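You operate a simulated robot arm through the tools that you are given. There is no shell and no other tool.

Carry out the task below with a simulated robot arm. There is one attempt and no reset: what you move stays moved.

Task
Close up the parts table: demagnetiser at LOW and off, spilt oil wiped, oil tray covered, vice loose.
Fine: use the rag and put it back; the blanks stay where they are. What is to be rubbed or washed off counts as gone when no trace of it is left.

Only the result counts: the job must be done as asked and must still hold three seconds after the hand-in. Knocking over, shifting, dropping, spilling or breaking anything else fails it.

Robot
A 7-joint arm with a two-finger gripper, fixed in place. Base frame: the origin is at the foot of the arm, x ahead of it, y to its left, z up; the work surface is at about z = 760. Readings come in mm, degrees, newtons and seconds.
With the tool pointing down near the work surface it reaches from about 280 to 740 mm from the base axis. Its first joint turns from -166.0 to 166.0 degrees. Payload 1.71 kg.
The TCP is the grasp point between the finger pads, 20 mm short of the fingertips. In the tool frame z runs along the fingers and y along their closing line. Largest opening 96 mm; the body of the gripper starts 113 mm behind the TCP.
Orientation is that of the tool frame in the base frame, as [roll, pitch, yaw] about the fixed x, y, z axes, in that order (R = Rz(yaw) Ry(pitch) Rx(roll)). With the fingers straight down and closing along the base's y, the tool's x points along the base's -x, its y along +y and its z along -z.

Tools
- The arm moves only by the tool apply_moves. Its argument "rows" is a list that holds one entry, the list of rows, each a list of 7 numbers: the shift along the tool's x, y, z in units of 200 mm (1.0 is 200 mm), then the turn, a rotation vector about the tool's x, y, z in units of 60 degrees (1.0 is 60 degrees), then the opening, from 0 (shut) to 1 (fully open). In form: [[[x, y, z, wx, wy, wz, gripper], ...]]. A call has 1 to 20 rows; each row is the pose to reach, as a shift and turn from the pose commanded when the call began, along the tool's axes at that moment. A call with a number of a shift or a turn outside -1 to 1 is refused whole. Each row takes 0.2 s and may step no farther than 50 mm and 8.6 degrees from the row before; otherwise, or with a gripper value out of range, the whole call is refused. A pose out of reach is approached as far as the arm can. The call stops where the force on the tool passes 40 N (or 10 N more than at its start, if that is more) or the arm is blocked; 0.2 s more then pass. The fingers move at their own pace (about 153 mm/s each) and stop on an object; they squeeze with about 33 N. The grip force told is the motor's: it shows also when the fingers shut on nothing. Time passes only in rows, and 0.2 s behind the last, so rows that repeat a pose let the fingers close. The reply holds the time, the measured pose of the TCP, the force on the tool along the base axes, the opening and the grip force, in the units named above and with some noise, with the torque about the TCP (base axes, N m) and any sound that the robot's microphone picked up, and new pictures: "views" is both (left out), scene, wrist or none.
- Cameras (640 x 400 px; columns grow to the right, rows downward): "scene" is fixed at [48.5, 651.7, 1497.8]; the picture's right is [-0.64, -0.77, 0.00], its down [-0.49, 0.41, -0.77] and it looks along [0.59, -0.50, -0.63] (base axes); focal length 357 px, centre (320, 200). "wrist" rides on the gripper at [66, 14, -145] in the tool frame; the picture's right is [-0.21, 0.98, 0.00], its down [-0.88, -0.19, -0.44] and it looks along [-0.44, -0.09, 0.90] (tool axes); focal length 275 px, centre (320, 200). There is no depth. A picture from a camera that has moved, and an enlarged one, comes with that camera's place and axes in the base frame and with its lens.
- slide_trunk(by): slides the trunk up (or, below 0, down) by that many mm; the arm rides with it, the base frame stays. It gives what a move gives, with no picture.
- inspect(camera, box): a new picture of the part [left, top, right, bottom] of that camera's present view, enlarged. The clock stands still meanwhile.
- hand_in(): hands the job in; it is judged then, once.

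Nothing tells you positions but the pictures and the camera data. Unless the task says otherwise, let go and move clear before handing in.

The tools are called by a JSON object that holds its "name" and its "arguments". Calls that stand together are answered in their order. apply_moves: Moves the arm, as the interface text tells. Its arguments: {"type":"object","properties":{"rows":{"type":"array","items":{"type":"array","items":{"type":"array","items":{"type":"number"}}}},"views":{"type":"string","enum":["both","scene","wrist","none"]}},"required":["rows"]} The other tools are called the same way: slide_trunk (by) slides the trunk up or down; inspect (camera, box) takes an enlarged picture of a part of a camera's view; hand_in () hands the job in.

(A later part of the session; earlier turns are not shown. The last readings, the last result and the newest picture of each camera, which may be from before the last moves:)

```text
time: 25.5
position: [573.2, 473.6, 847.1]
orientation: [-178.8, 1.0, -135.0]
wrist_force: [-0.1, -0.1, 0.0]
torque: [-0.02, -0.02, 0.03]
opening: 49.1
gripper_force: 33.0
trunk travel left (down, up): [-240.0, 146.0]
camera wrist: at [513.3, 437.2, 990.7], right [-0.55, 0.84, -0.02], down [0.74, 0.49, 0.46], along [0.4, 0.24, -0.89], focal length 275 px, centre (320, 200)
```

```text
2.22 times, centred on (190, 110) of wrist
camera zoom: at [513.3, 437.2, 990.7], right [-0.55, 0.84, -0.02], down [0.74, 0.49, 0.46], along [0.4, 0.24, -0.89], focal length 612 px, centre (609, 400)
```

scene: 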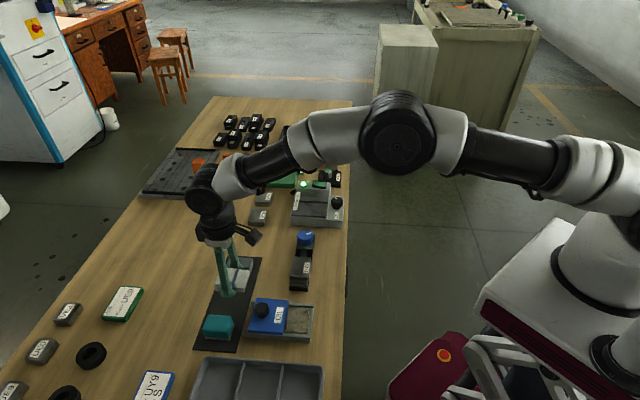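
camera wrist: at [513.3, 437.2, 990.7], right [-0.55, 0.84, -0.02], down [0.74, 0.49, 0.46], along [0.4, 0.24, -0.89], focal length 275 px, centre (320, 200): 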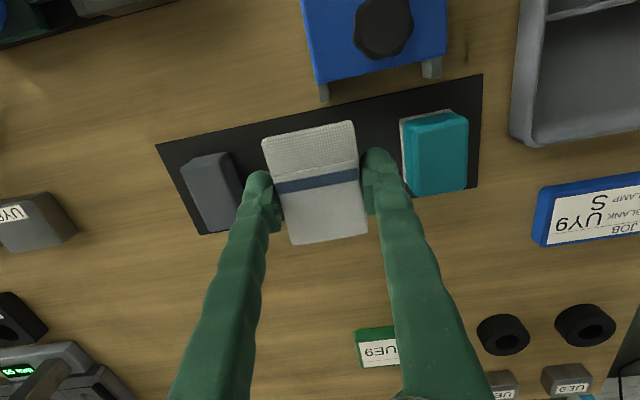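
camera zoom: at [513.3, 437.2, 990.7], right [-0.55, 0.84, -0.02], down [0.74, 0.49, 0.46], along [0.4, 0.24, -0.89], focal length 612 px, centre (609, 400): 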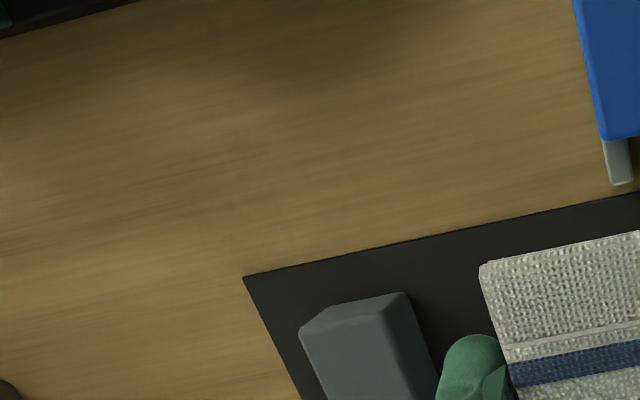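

The stain looks gone. There is a faint mark near (465,50) in the wrist view, right of the tray, so I'll check that and the former stain area more closely.

{"name": "inspect", "arguments": {"camera": "wrist", "box": [420, 10, 520, 90]}}

{"name": "inspect", "arguments": {"camera": "wrist", "box": [130, 50, 250, 130]}}

{"name": "inspect", "arguments": {"camera": "wrist", "box": [0, 20, 130, 130]}}

{"name": "inspect", "arguments": {"camera": "scene", "box": [180, 300, 330, 400]}}

```text
5.00 times, centred on (470, 50) of wrist
camera zoom: at [513.3, 437.2, 990.7], right [-0.55, 0.84, -0.02], down [0.74, 0.49, 0.46], along [0.4, 0.24, -0.89], focal length 1376 px, centre (-430, 950)
```

zoom: 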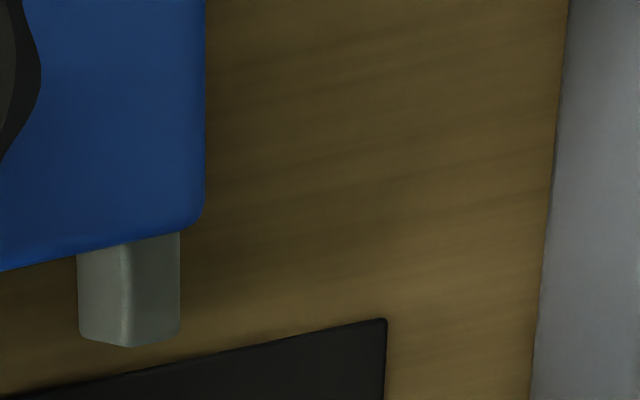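

```text
5.00 times, centred on (190, 90) of wrist
camera zoom: at [513.3, 437.2, 990.7], right [-0.55, 0.84, -0.02], down [0.74, 0.49, 0.46], along [0.4, 0.24, -0.89], focal length 1376 px, centre (970, 750)
```

zoom: 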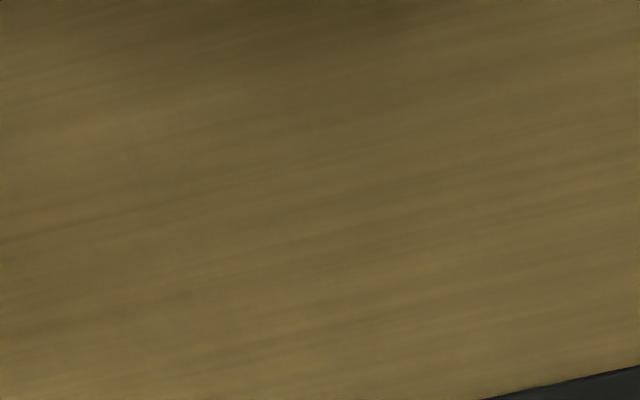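

```text
3.64 times, centred on (65, 75) of wrist
camera zoom: at [513.3, 437.2, 990.7], right [-0.55, 0.84, -0.02], down [0.74, 0.49, 0.46], along [0.4, 0.24, -0.89], focal length 1001 px, centre (1247, 654)
```

zoom: 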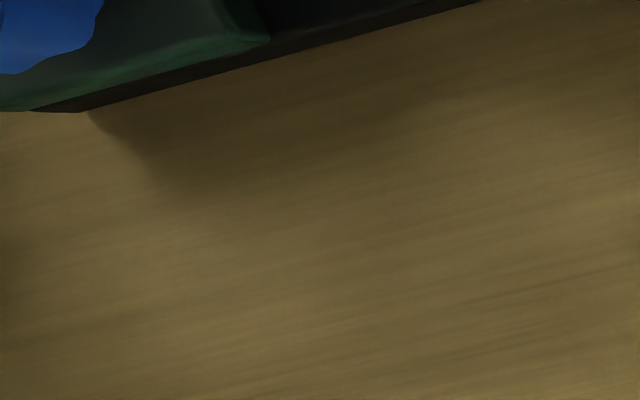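

```text
4.00 times, centred on (255, 350) of scene
camera zoom: at [48.5, 651.7, 1497.8], right [-0.64, -0.77, 0.0], down [-0.49, 0.41, -0.77], along [0.59, -0.5, -0.63], focal length 1428 px, centre (580, -400)
```

zoom: 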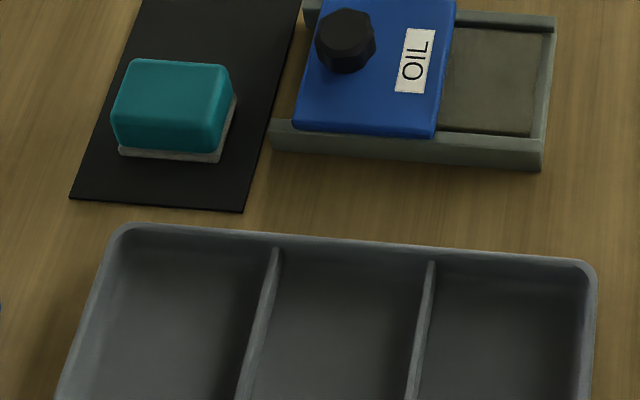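

The surface is clean, with no trace in the enlarged views. Next I put the rag back at its first spot, also removing the slight tilt the hand picked up.

{"name": "apply_moves", "arguments": {"rows": [[[-0.03, -0.006, 0, -0.007, 0.006, 0, 0], [-0.06, -0.012, 0.03, -0.014, 0.012, 0, 0], [-0.08, -0.018, 0.08, -0.02, 0.0167, 0, 0], [-0.08, -0.018, 0.14, -0.02, 0.0167, 0, 0], [-0.08, -0.018, 0.2, -0.02, 0.0167, 0, 0], [-0.08, -0.018, 0.25, -0.02, 0.0167, 0, 0], [-0.08, -0.018, 0.25, -0.02, 0.0167, 0, 0]]]}}

```text
time: 27.1
position: [588.0, 482.4, 796.0]
orientation: [180.0, -0.2, -135.0]
wrist_force: [-0.3, -0.3, -0.7]
torque: [0.03, 0.04, 0.0]
opening: 48.8
gripper_force: 32.7
out of reach, approached as far as the arm can: row 6, 7
trunk travel left (down, up): [-240.0, 146.0]
camera wrist: at [533.7, 446.7, 942.4], right [-0.55, 0.84, 0.0], down [0.75, 0.49, 0.44], along [0.37, 0.24, -0.9], focal length 275 px, centre (320, 200)
```

scene: 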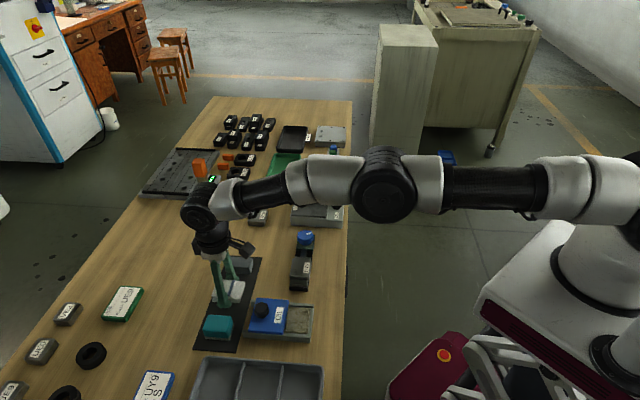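
wrist: 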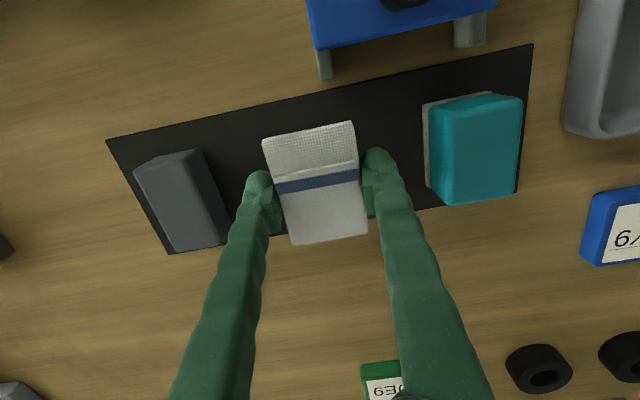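

The spot is right but the arm is at its reach limit, so I lower the last bit with the trunk.

{"name": "slide_trunk", "arguments": {"by": -13}}

```text
time: 27.7
position: [589.5, 483.7, 784.0]
orientation: [-179.9, -0.2, -135.0]
wrist_force: [-0.3, -0.1, -1.2]
torque: [0.01, 0.01, 0.01]
opening: 49.0
gripper_force: 32.7
trunk travel left (down, up): [-227.0, 159.0]
```

{"name": "slide_trunk", "arguments": {"by": -3}}

```text
time: 28.2
position: [589.4, 483.0, 782.9]
orientation: [-180.0, 0.0, -135.0]
wrist_force: [-1.4, -1.1, 8.1]
torque: [0.06, -0.29, 0.01]
opening: 49.0
gripper_force: 32.7
trunk travel left (down, up): [-224.0, 162.0]
```

{"name": "apply_moves", "arguments": {"rows": [[[0, 0, 0, 0, 0, 0, 0.6], [0, 0, 0, 0, 0, 0, 0.75], [0, 0, 0, 0, 0, 0, 0.75]]], "views": "wrist"}}

{"name": "slide_trunk", "arguments": {"by": 70}}

{"name": "inspect", "arguments": {"camera": "wrist", "box": [100, 20, 540, 280]}}

{"name": "inspect", "arguments": {"camera": "scene", "box": [190, 250, 290, 360]}}

```text
time: 29.0
position: [589.1, 481.9, 781.9]
orientation: [179.9, -0.2, -135.0]
wrist_force: [-0.2, -0.4, -0.4]
torque: [-0.01, -0.02, 0.0]
opening: 71.8
gripper_force: 0.0
trunk travel left (down, up): [-224.0, 162.0]
camera wrist: at [533.5, 446.6, 926.6], right [-0.55, 0.84, 0.0], down [0.75, 0.49, 0.44], along [0.37, 0.24, -0.9], focal length 275 px, centre (320, 200)
```

wrist: 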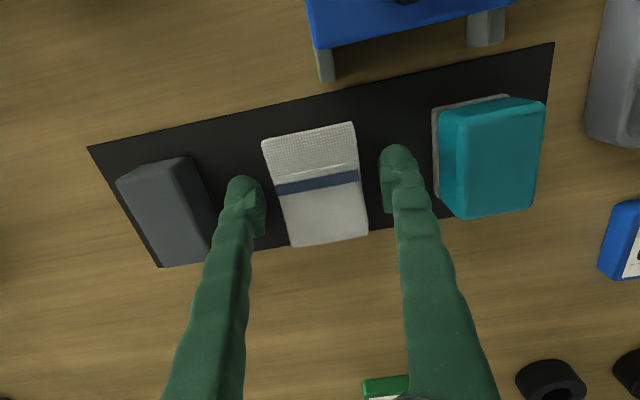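

```text
time: 30.1
position: [589.3, 483.8, 851.1]
orientation: [-180.0, -0.2, -135.0]
wrist_force: [0.5, -0.3, 1.0]
torque: [-0.01, 0.02, -0.03]
opening: 72.0
gripper_force: 0.0
trunk travel left (down, up): [-294.0, 92.0]
```

```text
1.45 times, centred on (320, 150) of wrist
camera zoom: at [534.0, 447.1, 996.5], right [-0.55, 0.84, 0.0], down [0.75, 0.49, 0.44], along [0.37, 0.24, -0.9], focal length 400 px, centre (320, 273)
```

zoom: 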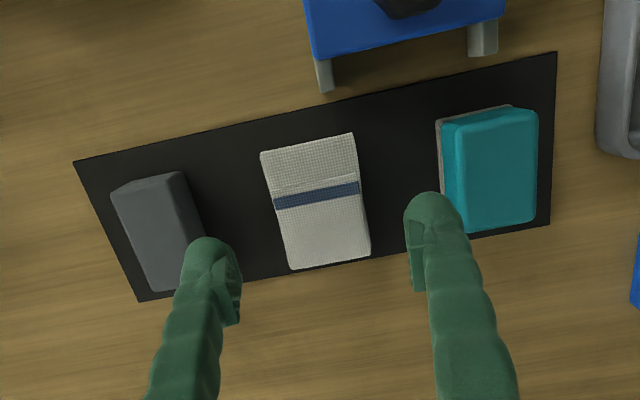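

```text
3.64 times, centred on (240, 305) of scene
camera zoom: at [48.5, 651.7, 1497.8], right [-0.64, -0.77, 0.0], down [-0.49, 0.41, -0.77], along [0.59, -0.5, -0.63], focal length 1298 px, centre (611, -182)
```

zoom: 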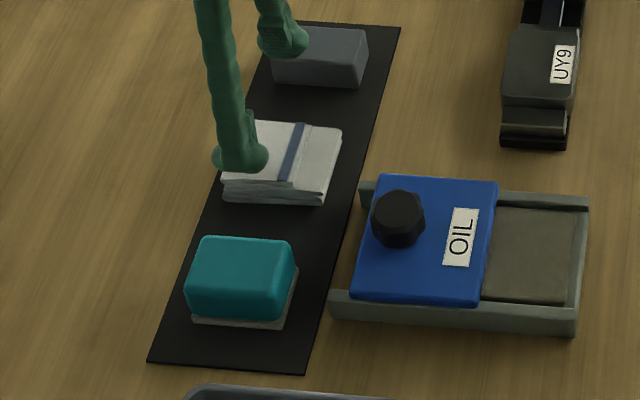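

The rag is back within a millimetre or two of its first place, and its neighbours are undisturbed. Next comes the lid knob, which I put near 661 mm out and 20 mm right of the table's square axis. I move above it.

{"name": "apply_moves", "arguments": {"rows": [[[0.1, 0.05, 0, 0, 0, 0, 0.75], [0.2, 0.11, 0, 0, 0, 0, 0.75], [0.3, 0.16, 0, 0, 0, 0, 0.65], [0.4, 0.22, 0, 0, 0, 0, 0.65], [0.49, 0.27, 0, 0, 0, 0, 0.65], [0.49, 0.27, 0, 0, 0, 0, 0.65]]]}}

{"name": "inspect", "arguments": {"camera": "scene", "box": [230, 260, 340, 360]}}

```text
time: 31.5
position: [477.5, 447.1, 851.6]
orientation: [180.0, -0.1, -134.9]
wrist_force: [-0.6, 0.2, -0.4]
torque: [0.01, 0.01, -0.03]
opening: 62.6
gripper_force: 0.1
trunk travel left (down, up): [-294.0, 92.0]
camera wrist: at [420.9, 409.6, 996.8], right [-0.55, 0.84, 0.0], down [0.75, 0.49, 0.44], along [0.37, 0.24, -0.9], focal length 275 px, centre (320, 200)
```

scene: 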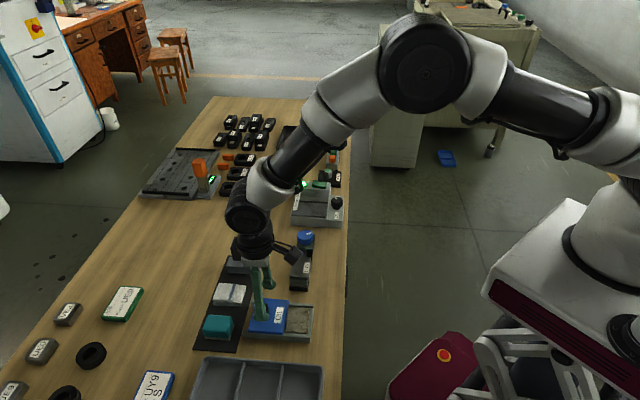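
wrist: 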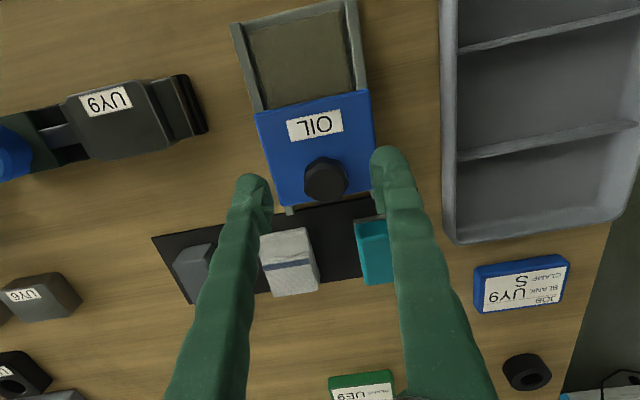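

```text
4.00 times, centred on (285, 310) of scene
camera zoom: at [48.5, 651.7, 1497.8], right [-0.64, -0.77, 0.0], down [-0.49, 0.41, -0.77], along [0.59, -0.5, -0.63], focal length 1428 px, centre (460, -240)
```

zoom: 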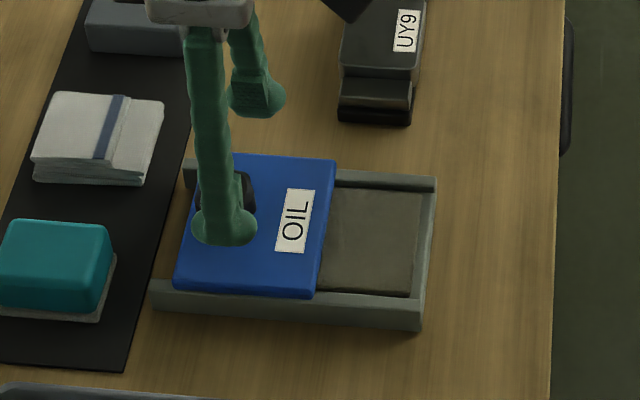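

{"name": "apply_moves", "arguments": {"rows": [[[-0.04, 0.006, 0.03, 0, 0, 0, 0.65], [-0.04, 0.006, 0.09, 0, 0, 0, 0.65], [-0.04, 0.006, 0.15, 0, 0, 0, 0.65], [-0.04, 0.006, 0.18, 0, 0, 0, 0.65], [-0.04, 0.006, 0.18, 0, 0, 0, 0.65]]]}}

{"name": "inspect", "arguments": {"camera": "wrist", "box": [200, 80, 440, 260]}}

{"name": "inspect", "arguments": {"camera": "scene", "box": [230, 270, 330, 350]}}

```text
time: 32.7
position: [479.8, 451.9, 817.6]
orientation: [-180.0, -0.1, -135.0]
wrist_force: [0.1, 0.9, -0.7]
torque: [-0.01, -0.02, 0.0]
opening: 62.6
gripper_force: 0.0
trunk travel left (down, up): [-294.0, 92.0]
camera wrist: at [424.0, 415.1, 961.6], right [-0.55, 0.84, 0.0], down [0.75, 0.49, 0.44], along [0.37, 0.24, -0.9], focal length 275 px, centre (320, 200)
```

scene: 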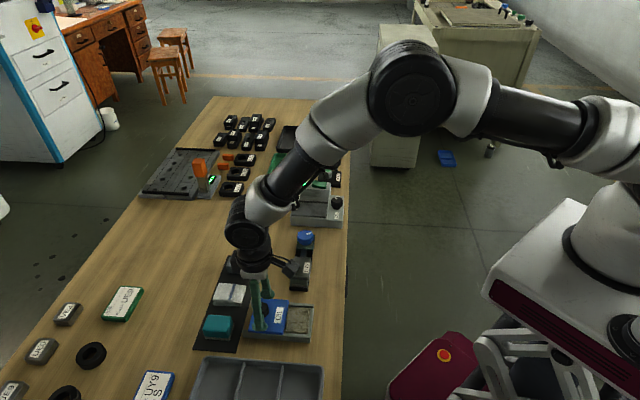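
wrist: 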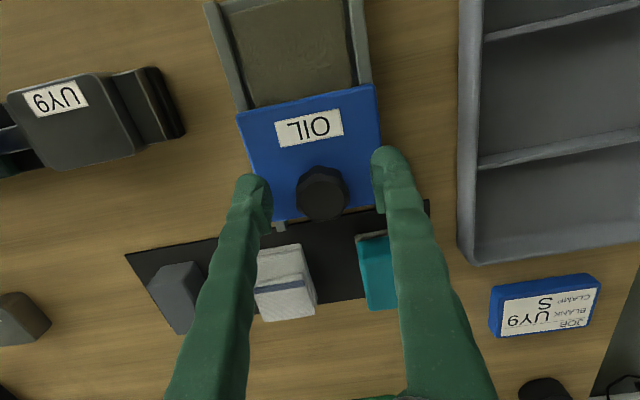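

```text
2.22 times, centred on (320, 170) of wrist
camera zoom: at [424.0, 415.1, 961.6], right [-0.55, 0.84, 0.0], down [0.75, 0.49, 0.44], along [0.37, 0.24, -0.9], focal length 612 px, centre (320, 267)
```

zoom: 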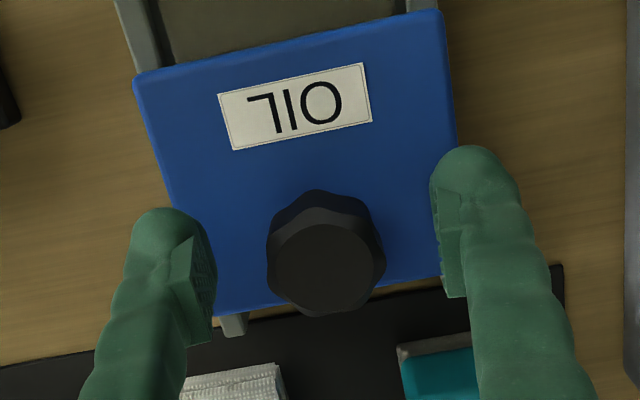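

```text
5.00 times, centred on (280, 310) of scene
camera zoom: at [48.5, 651.7, 1497.8], right [-0.64, -0.77, 0.0], down [-0.49, 0.41, -0.77], along [0.59, -0.5, -0.63], focal length 1785 px, centre (520, -350)
```

zoom: 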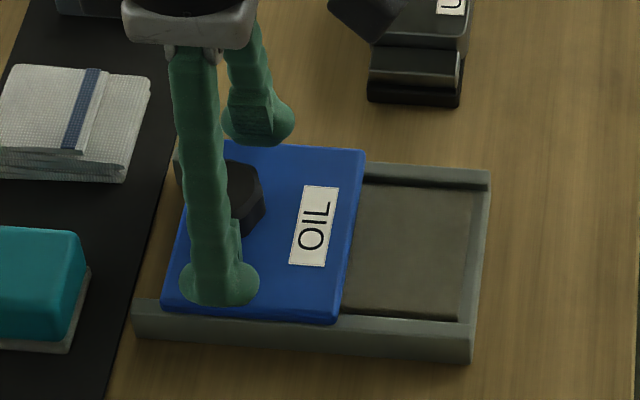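

{"name": "apply_moves", "arguments": {"rows": [[[-0.025, 0, 0.01, 0, 0, 0, 0.65], [-0.025, 0, 0.02, 0, 0, 0, 0.65], [-0.025, 0, 0.02, 0, 0, 0, 0.3], [-0.025, 0, 0.02, 0, 0, 0, 0], [-0.025, 0, 0.02, 0, 0, 0, 0], [-0.025, 0, 0.02, 0, 0, 0, 0]]]}}

{"name": "inspect", "arguments": {"camera": "wrist", "box": [200, 80, 440, 260]}}

{"name": "inspect", "arguments": {"camera": "scene", "box": [230, 270, 330, 350]}}

```text
time: 34.1
position: [484.0, 455.8, 810.8]
orientation: [-179.8, -0.2, -135.0]
wrist_force: [0.4, 0.9, -8.2]
torque: [-0.08, -0.06, -0.03]
opening: 29.0
gripper_force: 35.1
trunk travel left (down, up): [-294.0, 92.0]
camera wrist: at [427.8, 418.9, 956.8], right [-0.55, 0.84, 0.0], down [0.75, 0.49, 0.44], along [0.37, 0.24, -0.9], focal length 275 px, centre (320, 200)
```

scene: 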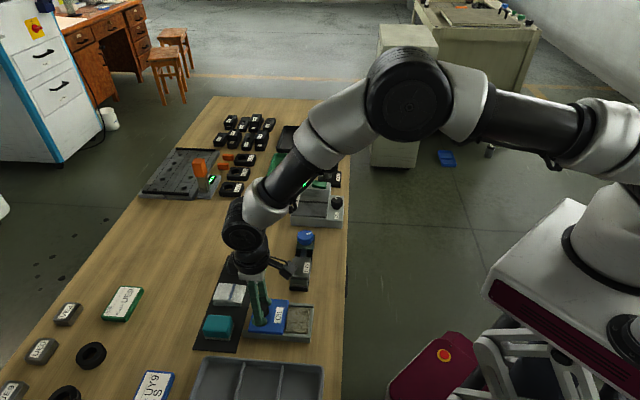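
wrist: 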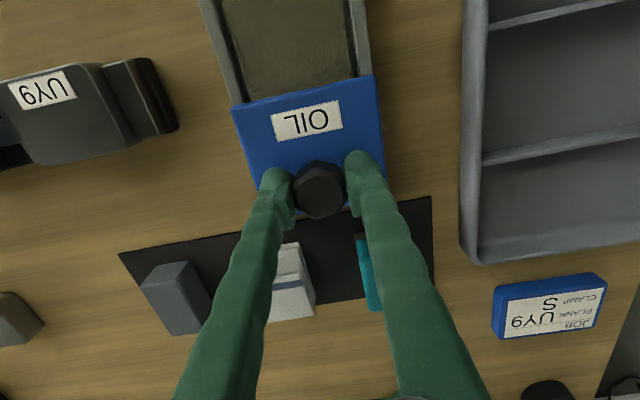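

```text
2.22 times, centred on (320, 170) of wrist
camera zoom: at [427.8, 418.9, 956.8], right [-0.55, 0.84, 0.0], down [0.75, 0.49, 0.44], along [0.37, 0.24, -0.9], focal length 612 px, centre (320, 267)
```

zoom: 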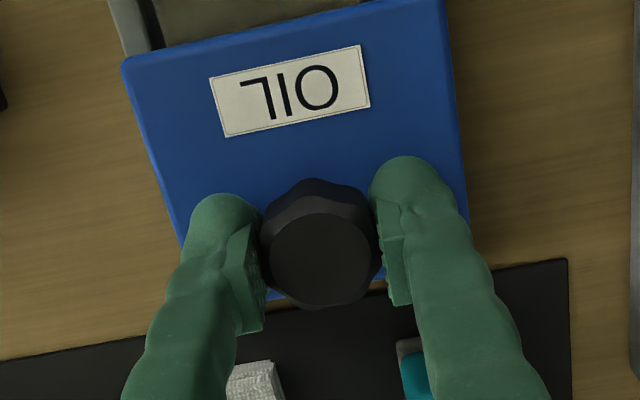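

```text
5.00 times, centred on (280, 310) of scene
camera zoom: at [48.5, 651.7, 1497.8], right [-0.64, -0.77, 0.0], down [-0.49, 0.41, -0.77], along [0.59, -0.5, -0.63], focal length 1785 px, centre (520, -350)
```

zoom: 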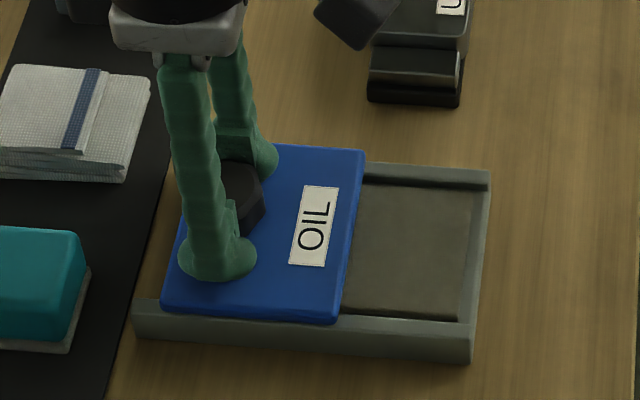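

The lid knob is gripped (29 mm). Next I slide the lid toward the robot along its rails.

{"name": "apply_moves", "arguments": {"rows": [[[0.04, 0, 0, 0, 0, 0, 0], [0.08, 0, 0, 0, 0, 0, 0], [0.12, 0, 0, 0, 0, 0, 0], [0.16, 0, 0, 0, 0, 0, 0], [0.2, 0, 0, 0, 0, 0, 0], [0.24, 0, 0, 0, 0, 0, 0], [0.24, 0, 0, 0, 0, 0, 0]]]}}

{"name": "inspect", "arguments": {"camera": "scene", "box": [230, 270, 330, 350]}}

{"name": "inspect", "arguments": {"camera": "wrist", "box": [200, 60, 440, 240]}}

```text
time: 35.7
position: [449.5, 422.3, 811.7]
orientation: [180.0, -0.1, -134.9]
wrist_force: [3.5, -3.9, -20.1]
torque: [-0.27, 0.03, -0.09]
opening: 29.0
gripper_force: 35.2
trunk travel left (down, up): [-294.0, 92.0]
camera wrist: at [394.1, 385.2, 956.8], right [-0.55, 0.84, 0.0], down [0.75, 0.49, 0.44], along [0.37, 0.24, -0.9], focal length 275 px, centre (320, 200)
```

scene: 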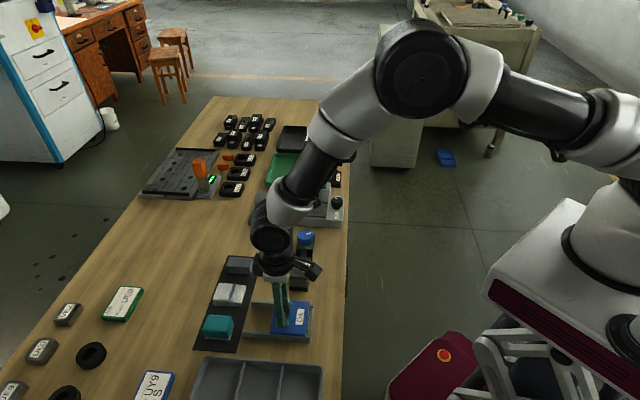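
wrist: 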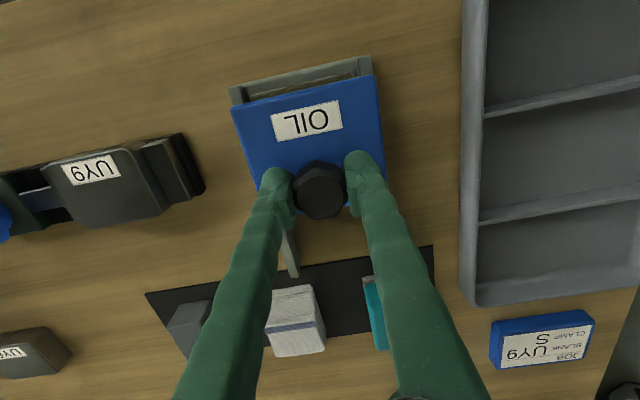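

```text
5.00 times, centred on (280, 310) of scene
camera zoom: at [48.5, 651.7, 1497.8], right [-0.64, -0.77, 0.0], down [-0.49, 0.41, -0.77], along [0.59, -0.5, -0.63], focal length 1785 px, centre (520, -350)
```

zoom: 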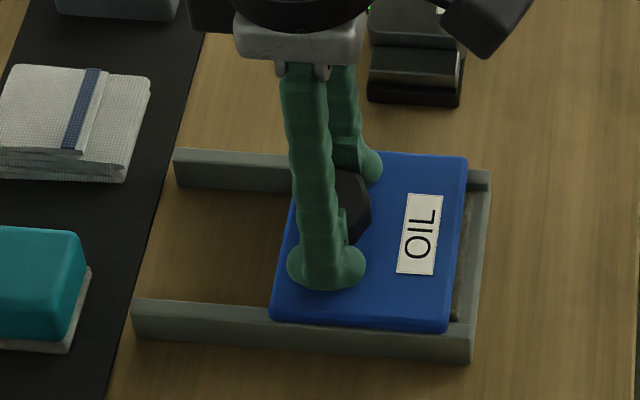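

```text
2.22 times, centred on (320, 150) of wrist
camera zoom: at [394.1, 385.2, 956.8], right [-0.55, 0.84, 0.0], down [0.75, 0.49, 0.44], along [0.37, 0.24, -0.9], focal length 612 px, centre (320, 311)
```

zoom: 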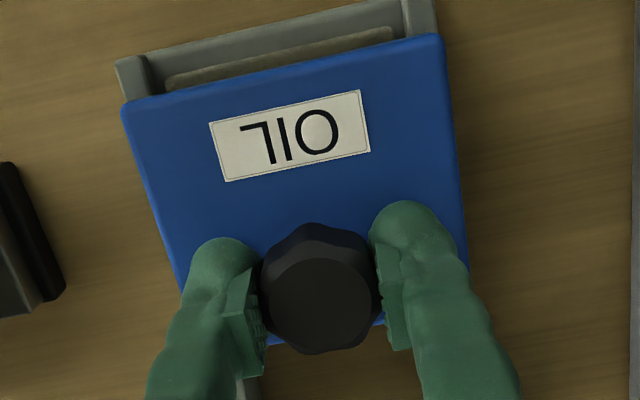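

The lid moved about 48 mm, with a strip still open and some upward strain on the knob. Next I ease down slightly and slide on to the end.

{"name": "apply_moves", "arguments": {"rows": [[[0.0, 0, 0.008, 0, 0, 0, 0], [0.02, 0, 0.012, 0, 0, 0, 0], [0.04, 0, 0.012, 0, 0, 0, 0], [0.055, 0, 0.012, 0, 0, 0, 0], [0.055, 0, 0.012, 0, 0, 0, 0]]], "views": "wrist"}}

{"name": "inspect", "arguments": {"camera": "scene", "box": [230, 270, 330, 350]}}

{"name": "inspect", "arguments": {"camera": "wrist", "box": [200, 60, 440, 240]}}

```text
time: 36.9
position: [442.5, 413.7, 810.8]
orientation: [-179.9, 0.1, -135.1]
wrist_force: [6.6, -3.2, 4.6]
torque: [-0.32, 0.03, -0.06]
opening: 28.6
gripper_force: 34.9
trunk travel left (down, up): [-294.0, 92.0]
camera wrist: at [386.1, 377.2, 956.3], right [-0.55, 0.84, 0.0], down [0.75, 0.49, 0.45], along [0.37, 0.24, -0.89], focal length 275 px, centre (320, 200)
```

wrist: 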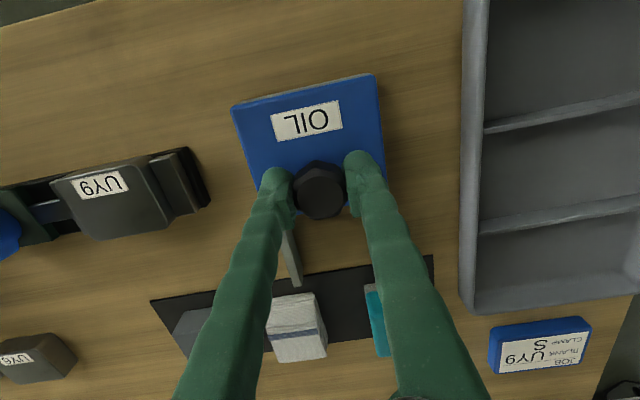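

```text
5.00 times, centred on (280, 310) of scene
camera zoom: at [48.5, 651.7, 1497.8], right [-0.64, -0.77, 0.0], down [-0.49, 0.41, -0.77], along [0.59, -0.5, -0.63], focal length 1785 px, centre (520, -350)
```

zoom: 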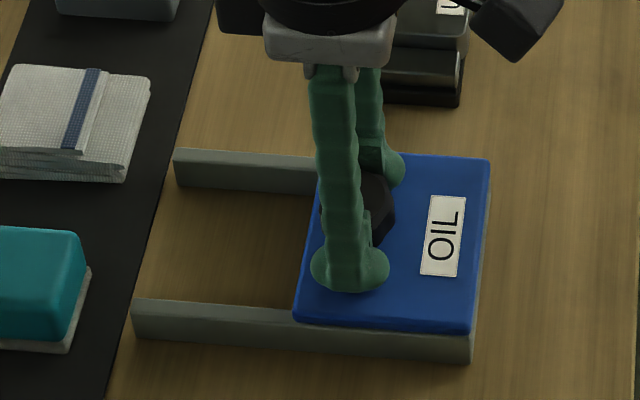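

```text
2.22 times, centred on (320, 150) of wrist
camera zoom: at [386.1, 377.2, 956.3], right [-0.55, 0.84, 0.0], down [0.75, 0.49, 0.45], along [0.37, 0.24, -0.89], focal length 612 px, centre (320, 311)
```

zoom: 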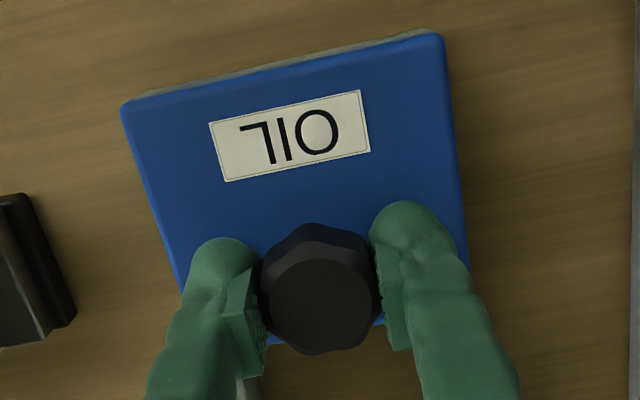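

{"name": "apply_moves", "arguments": {"rows": [[[0.01, 0, 0, 0, 0, 0, 0], [0.02, 0, 0, 0, 0, 0, 0], [0.03, 0, 0, 0, 0, 0, 0], [0.03, 0, 0, 0, 0, 0, 0]]], "views": "wrist"}}

{"name": "inspect", "arguments": {"camera": "scene", "box": [230, 270, 330, 350]}}

```text
time: 37.9
position: [441.4, 413.4, 811.7]
orientation: [180.0, 0.7, -135.0]
wrist_force: [29.6, 19.4, 8.2]
torque: [-0.4, -0.07, 0.14]
opening: 28.9
gripper_force: 35.0
trunk travel left (down, up): [-294.0, 92.0]
camera wrist: at [384.8, 375.8, 955.8], right [-0.55, 0.84, 0.0], down [0.75, 0.49, 0.45], along [0.38, 0.25, -0.89], focal length 275 px, centre (320, 200)
```

wrist: 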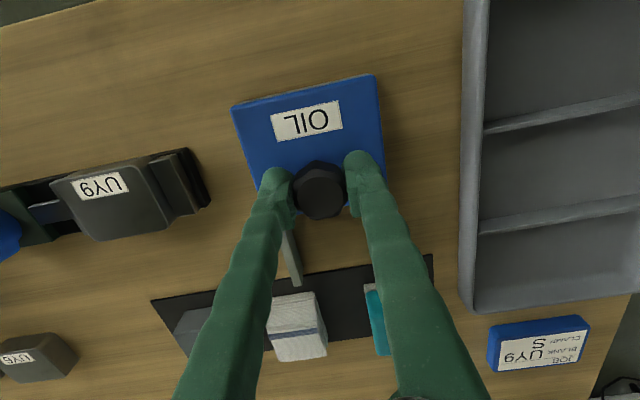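

```text
5.00 times, centred on (280, 310) of scene
camera zoom: at [48.5, 651.7, 1497.8], right [-0.64, -0.77, 0.0], down [-0.49, 0.41, -0.77], along [0.59, -0.5, -0.63], focal length 1785 px, centre (520, -350)
```

zoom: 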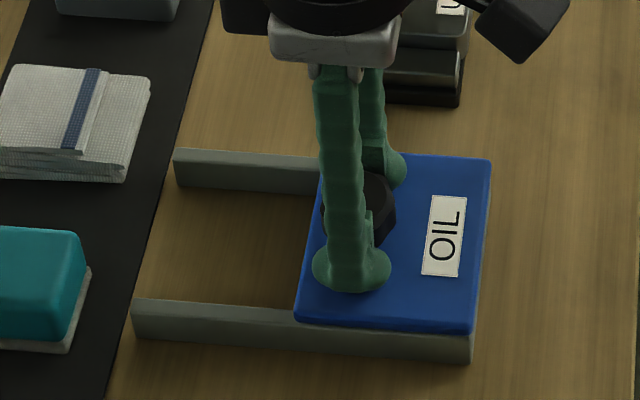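

The lid is against its stop (35 N) and fully covers the tray. Next I relax the push, open, and rise.

{"name": "apply_moves", "arguments": {"rows": [[[-0.02, 0, 0, 0, 0, 0, 0], [-0.02, 0, 0, 0, 0, 0, 0.4], [-0.02, 0, 0, 0, 0, 0, 0.6], [-0.02, 0, 0, 0, 0, 0, 0.6], [-0.02, 0, -0.08, 0, 0, 0, 0.6], [-0.02, 0, -0.25, 0, 0, 0, 0.6], [-0.02, 0, -0.45, 0, 0, 0, 0.6], [-0.02, 0, -0.6, 0, 0, 0, 0.6]]]}}

{"name": "inspect", "arguments": {"camera": "scene", "box": [230, 270, 330, 350]}}

{"name": "inspect", "arguments": {"camera": "scene", "box": [240, 230, 320, 300]}}

```text
time: 39.1
position: [424.9, 413.2, 819.5]
orientation: [-179.7, 0.1, -134.8]
wrist_force: [-0.6, 2.0, -0.8]
torque: [-0.28, -0.16, -0.04]
opening: 58.4
gripper_force: 0.4
trunk travel left (down, up): [-294.0, 92.0]
stopped in row 5: the force on the tool passed its limit at 57 N (the readings are from after the stop); the commanded pose is now the measured one
camera wrist: at [369.2, 377.8, 964.1], right [-0.55, 0.84, -0.01], down [0.75, 0.49, 0.45], along [0.38, 0.24, -0.89], focal length 275 px, centre (320, 200)
```

scene: 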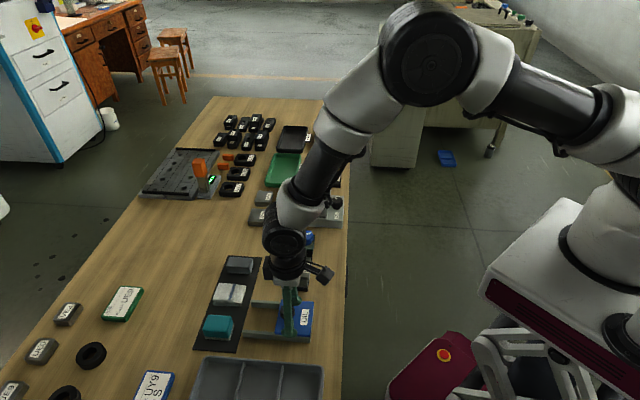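
wrist: 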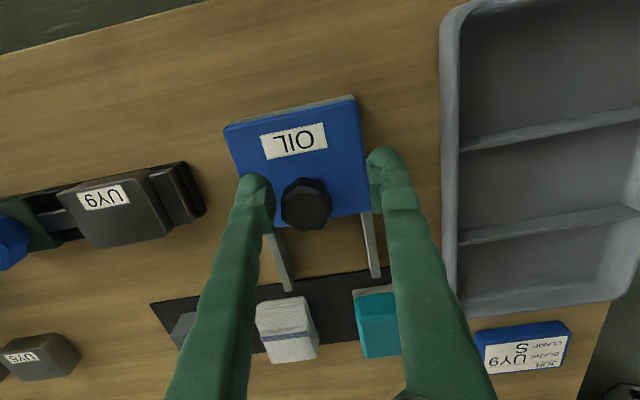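

```text
5.00 times, centred on (280, 310) of scene
camera zoom: at [48.5, 651.7, 1497.8], right [-0.64, -0.77, 0.0], down [-0.49, 0.41, -0.77], along [0.59, -0.5, -0.63], focal length 1785 px, centre (520, -350)
```

zoom: 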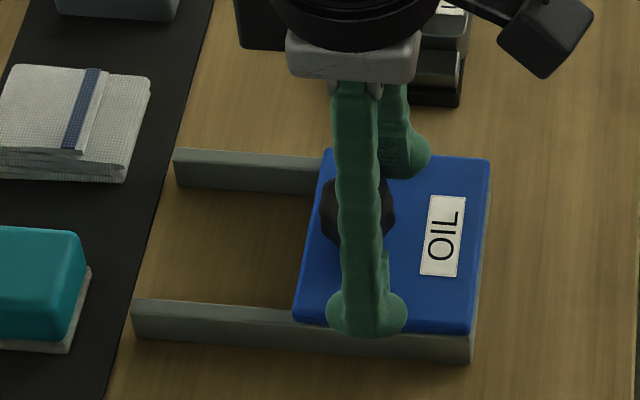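

```text
5.71 times, centred on (280, 265) of scene
camera zoom: at [48.5, 651.7, 1497.8], right [-0.64, -0.77, 0.0], down [-0.49, 0.41, -0.77], along [0.59, -0.5, -0.63], focal length 2040 px, centre (549, -171)
```

zoom: 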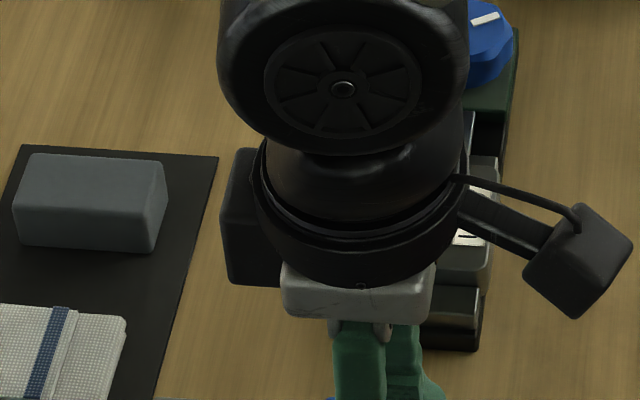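

The hand recoiled on opening, but the lid appears to sit almost at its stop. I'll rise clear and check.

{"name": "apply_moves", "arguments": {"rows": [[[0, 0, -0.05, 0, 0, 0, 0.65], [0, 0, -0.15, 0, 0, 0, 0.65], [0, 0, -0.3, 0, 0, 0, 0.65], [0, 0, -0.5, 0, 0, 0, 0.65], [0.1, 0, -0.6, 0, 0, 0, 0.65], [0.1, 0, -0.6, 0, 0, 0, 0.65]]]}}

{"name": "inspect", "arguments": {"camera": "scene", "box": [230, 270, 330, 350]}}

{"name": "inspect", "arguments": {"camera": "wrist", "box": [210, 120, 420, 280]}}

```text
time: 40.5
position: [410.8, 396.5, 943.0]
orientation: [-179.4, 0.6, -135.1]
wrist_force: [-0.2, -0.2, 0.5]
torque: [0.02, 0.04, -0.03]
opening: 62.3
gripper_force: 0.2
trunk travel left (down, up): [-294.0, 92.0]
camera wrist: at [353.2, 360.4, 1086.7], right [-0.55, 0.84, -0.01], down [0.74, 0.49, 0.46], along [0.39, 0.24, -0.89], focal length 275 px, centre (320, 200)
```

scene: 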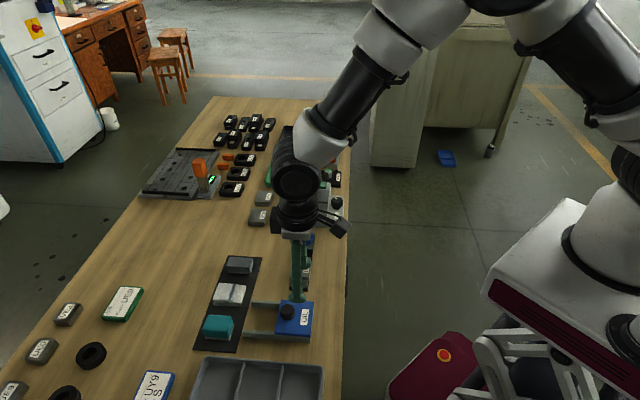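
wrist: 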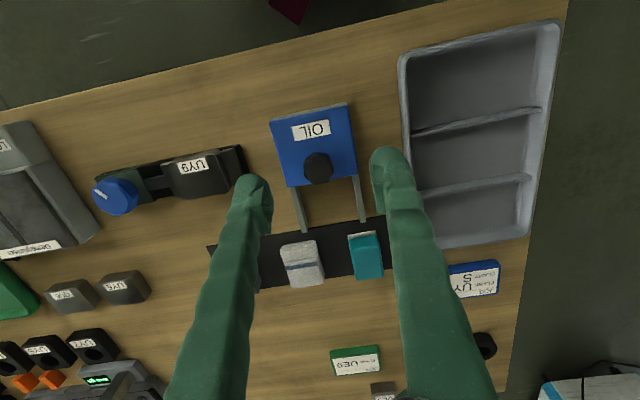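

```text
5.00 times, centred on (280, 310) of scene
camera zoom: at [48.5, 651.7, 1497.8], right [-0.64, -0.77, 0.0], down [-0.49, 0.41, -0.77], along [0.59, -0.5, -0.63], focal length 1785 px, centre (520, -350)
```

zoom: 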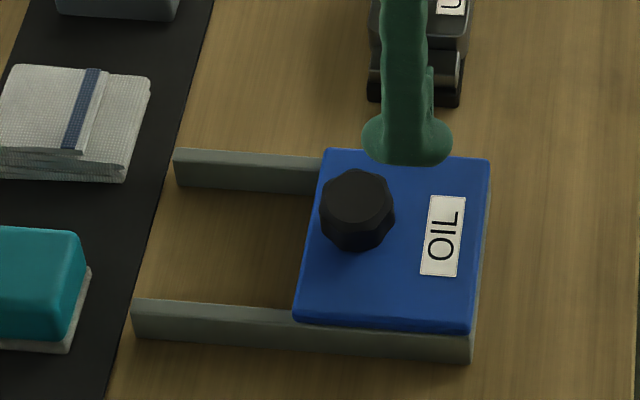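

```text
2.50 times, centred on (315, 200) of wrist
camera zoom: at [353.2, 360.4, 1086.7], right [-0.55, 0.84, -0.01], down [0.74, 0.49, 0.46], along [0.39, 0.24, -0.89], focal length 688 px, centre (332, 200)
```

zoom: 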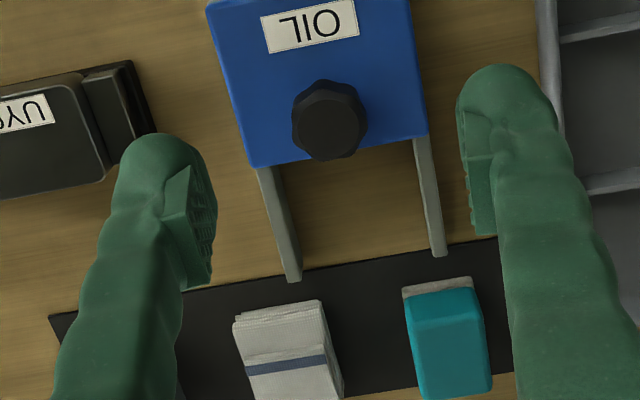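

The lid is flush and the tray covered. Next is the vice knob, which I put near 593 mm out and 263 mm right. I move over there.

{"name": "apply_moves", "arguments": {"rows": [[[0, -0.2, 0, 0, 0, 0, 0.8], [-0.02, -0.4, 0, -0.005, 0.005, 0, 0.8], [-0.04, -0.6, 0.02, -0.01, 0.01, 0, 0.8], [-0.06, -0.8, 0.04, -0.01, 0.01, 0, 0.8], [-0.08, -1.0, 0.08, -0.01, 0.01, 0, 0.8]]], "views": "none"}}

{"name": "apply_moves", "arguments": {"rows": [[[-0.02, -0.13, 0.05, 0, 0, 0, 0.8], [-0.04, -0.26, 0.1, 0, 0, 0, 0.8], [-0.04, -0.26, 0.1, 0, 0, 0, 0.8], [-0.04, -0.26, 0.1, 0, 0, 0, 0.8]]]}}

{"name": "inspect", "arguments": {"camera": "wrist", "box": [210, 80, 450, 260]}}

```text
time: 41.7
position: [563.5, 267.7, 928.4]
orientation: [179.9, 0.1, -135.1]
wrist_force: [-0.7, -0.4, 0.3]
torque: [0.07, 0.01, -0.03]
opening: 76.8
gripper_force: 0.1
trunk travel left (down, up): [-294.0, 92.0]
```

```text
time: 42.7
position: [606.0, 236.1, 908.4]
orientation: [-180.0, 0.1, -135.0]
wrist_force: [-0.3, 0.1, 0.9]
torque: [-0.01, -0.03, -0.04]
opening: 76.8
gripper_force: 0.1
trunk travel left (down, up): [-294.0, 92.0]
camera wrist: at [550.3, 199.3, 1052.7], right [-0.55, 0.84, 0.0], down [0.75, 0.49, 0.45], along [0.37, 0.24, -0.89], focal length 275 px, centre (320, 200)
```

scene: 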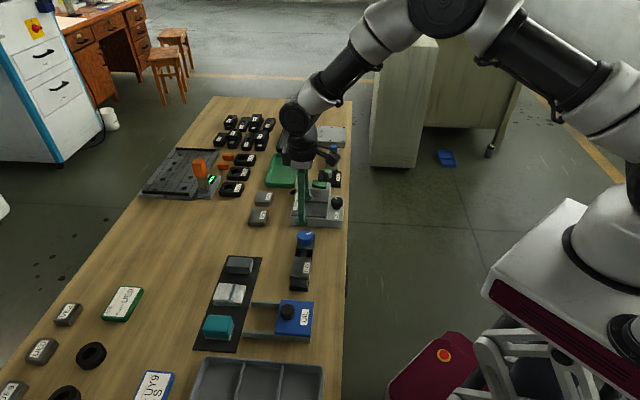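
wrist: 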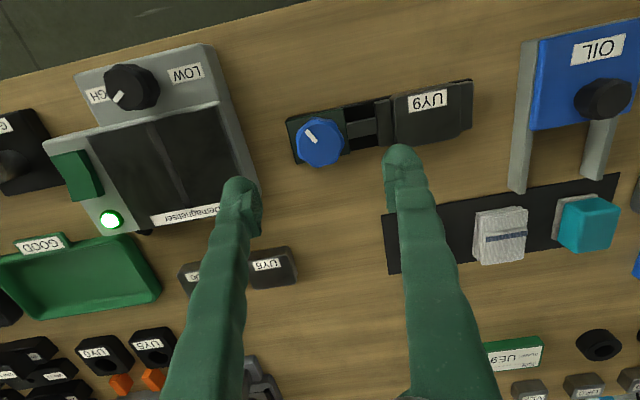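

```text
2.22 times, centred on (330, 170) of wrist
camera zoom: at [550.3, 199.3, 1052.7], right [-0.55, 0.84, 0.0], down [0.75, 0.49, 0.45], along [0.37, 0.24, -0.89], focal length 612 px, centre (298, 267)
```

zoom: 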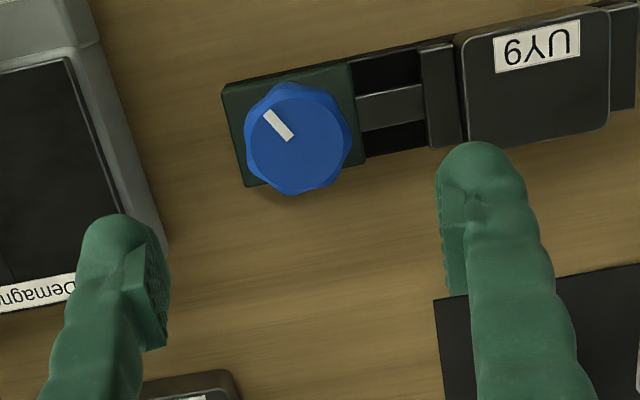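

The TCP is centred over the vice knob, which is about 44 mm wide, with room for the fingers all round. Next I descend around it.

{"name": "apply_moves", "arguments": {"rows": [[[-0.01, -0.002, 0.15, 0, 0, 0, 0.8], [-0.01, -0.002, 0.3, 0, 0, 0, 0.8], [-0.01, -0.002, 0.4, 0, 0, 0, 0.8], [-0.01, -0.002, 0.45, 0, 0, 0, 0.8], [-0.01, -0.002, 0.48, 0, 0, 0, 0.8], [-0.01, -0.002, 0.48, 0, 0, 0, 0.8]]]}}

{"name": "inspect", "arguments": {"camera": "wrist", "box": [210, 80, 450, 260]}}

{"name": "inspect", "arguments": {"camera": "scene", "box": [270, 210, 350, 290]}}

```text
time: 44.1
position: [608.6, 238.0, 810.9]
orientation: [180.0, 0.1, -134.9]
wrist_force: [-0.3, -0.2, -0.3]
torque: [-0.02, 0.01, 0.03]
opening: 76.6
gripper_force: 0.2
trunk travel left (down, up): [-294.0, 92.0]
camera wrist: at [552.4, 201.3, 956.2], right [-0.55, 0.84, 0.0], down [0.75, 0.49, 0.45], along [0.37, 0.24, -0.89], focal length 275 px, centre (320, 200)
```

scene: 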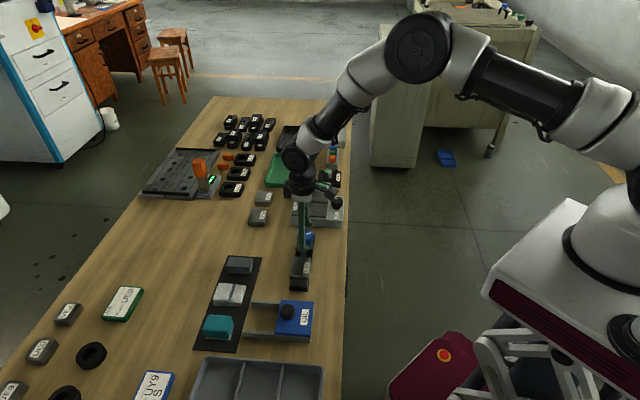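
wrist: 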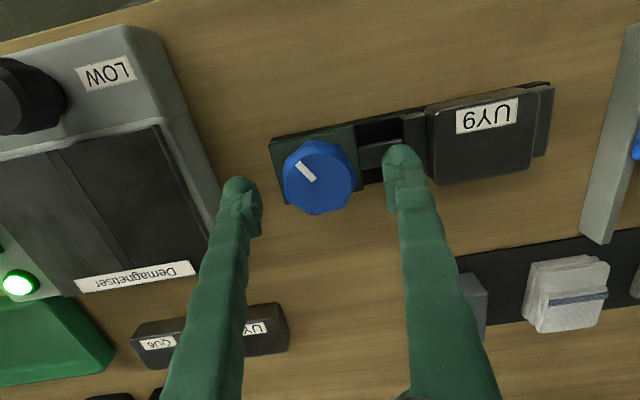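

```text
2.22 times, centred on (330, 170) of wrist
camera zoom: at [552.4, 201.3, 956.2], right [-0.55, 0.84, 0.0], down [0.75, 0.49, 0.45], along [0.37, 0.24, -0.89], focal length 612 px, centre (298, 267)
```

zoom: 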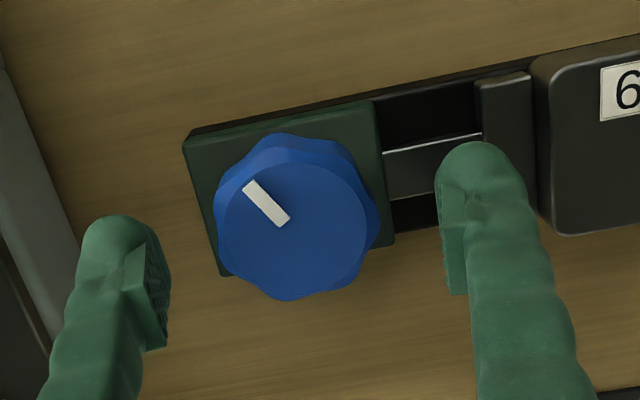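

```text
5.00 times, centred on (310, 250) of scene
camera zoom: at [48.5, 651.7, 1497.8], right [-0.64, -0.77, 0.0], down [-0.49, 0.41, -0.77], along [0.59, -0.5, -0.63], focal length 1785 px, centre (370, -50)
```

zoom: 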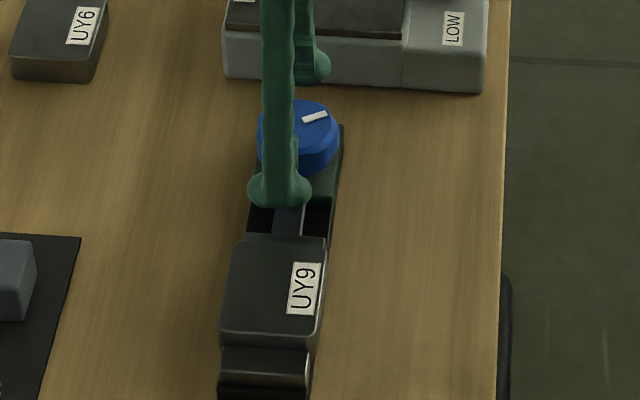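

{"name": "apply_moves", "arguments": {"rows": [[[0, 0, 0.02, 0, 0, 0, 0.8], [0, 0, 0.025, 0, 0, 0, 0.5], [0, 0, 0.025, 0, 0, 0, 0.2], [0, 0, 0.025, 0, 0, 0, 0], [0, 0, 0.025, 0, 0, 0, 0]]]}}

{"name": "inspect", "arguments": {"camera": "wrist", "box": [210, 80, 450, 260]}}

```text
time: 45.3
position: [608.0, 237.0, 807.5]
orientation: [180.0, 0.1, -135.0]
wrist_force: [-0.8, 1.0, 2.1]
torque: [-0.02, 0.06, 0.0]
opening: 42.6
gripper_force: 35.6
trunk travel left (down, up): [-294.0, 92.0]
camera wrist: at [552.2, 201.0, 951.8], right [-0.55, 0.84, 0.0], down [0.75, 0.49, 0.45], along [0.37, 0.24, -0.89], focal length 275 px, centre (320, 200)
```

scene: 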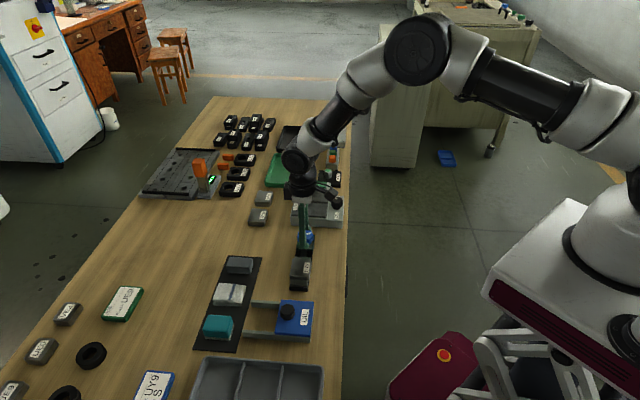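
wrist: 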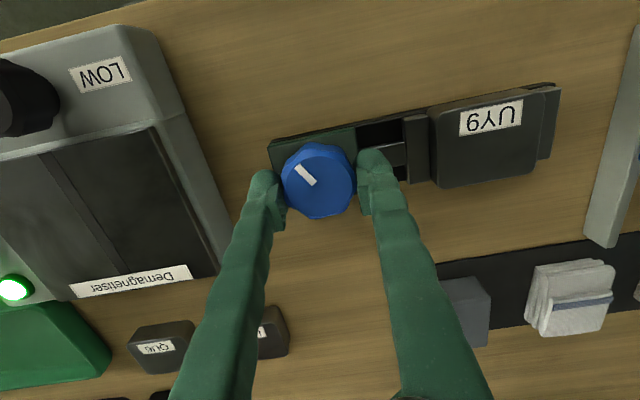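

```text
2.22 times, centred on (330, 170) of wrist
camera zoom: at [552.2, 201.0, 951.8], right [-0.55, 0.84, 0.0], down [0.75, 0.49, 0.45], along [0.37, 0.24, -0.89], focal length 612 px, centre (298, 267)
```

zoom: 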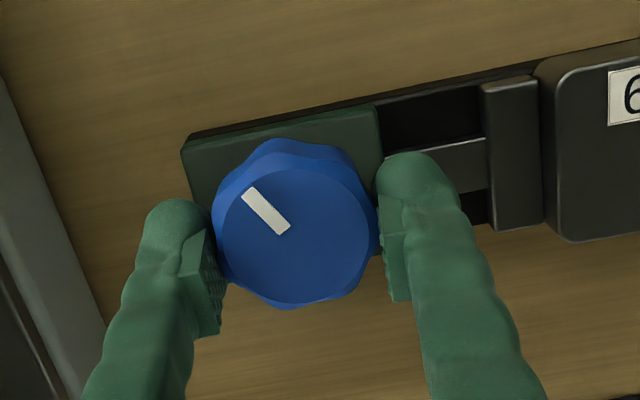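

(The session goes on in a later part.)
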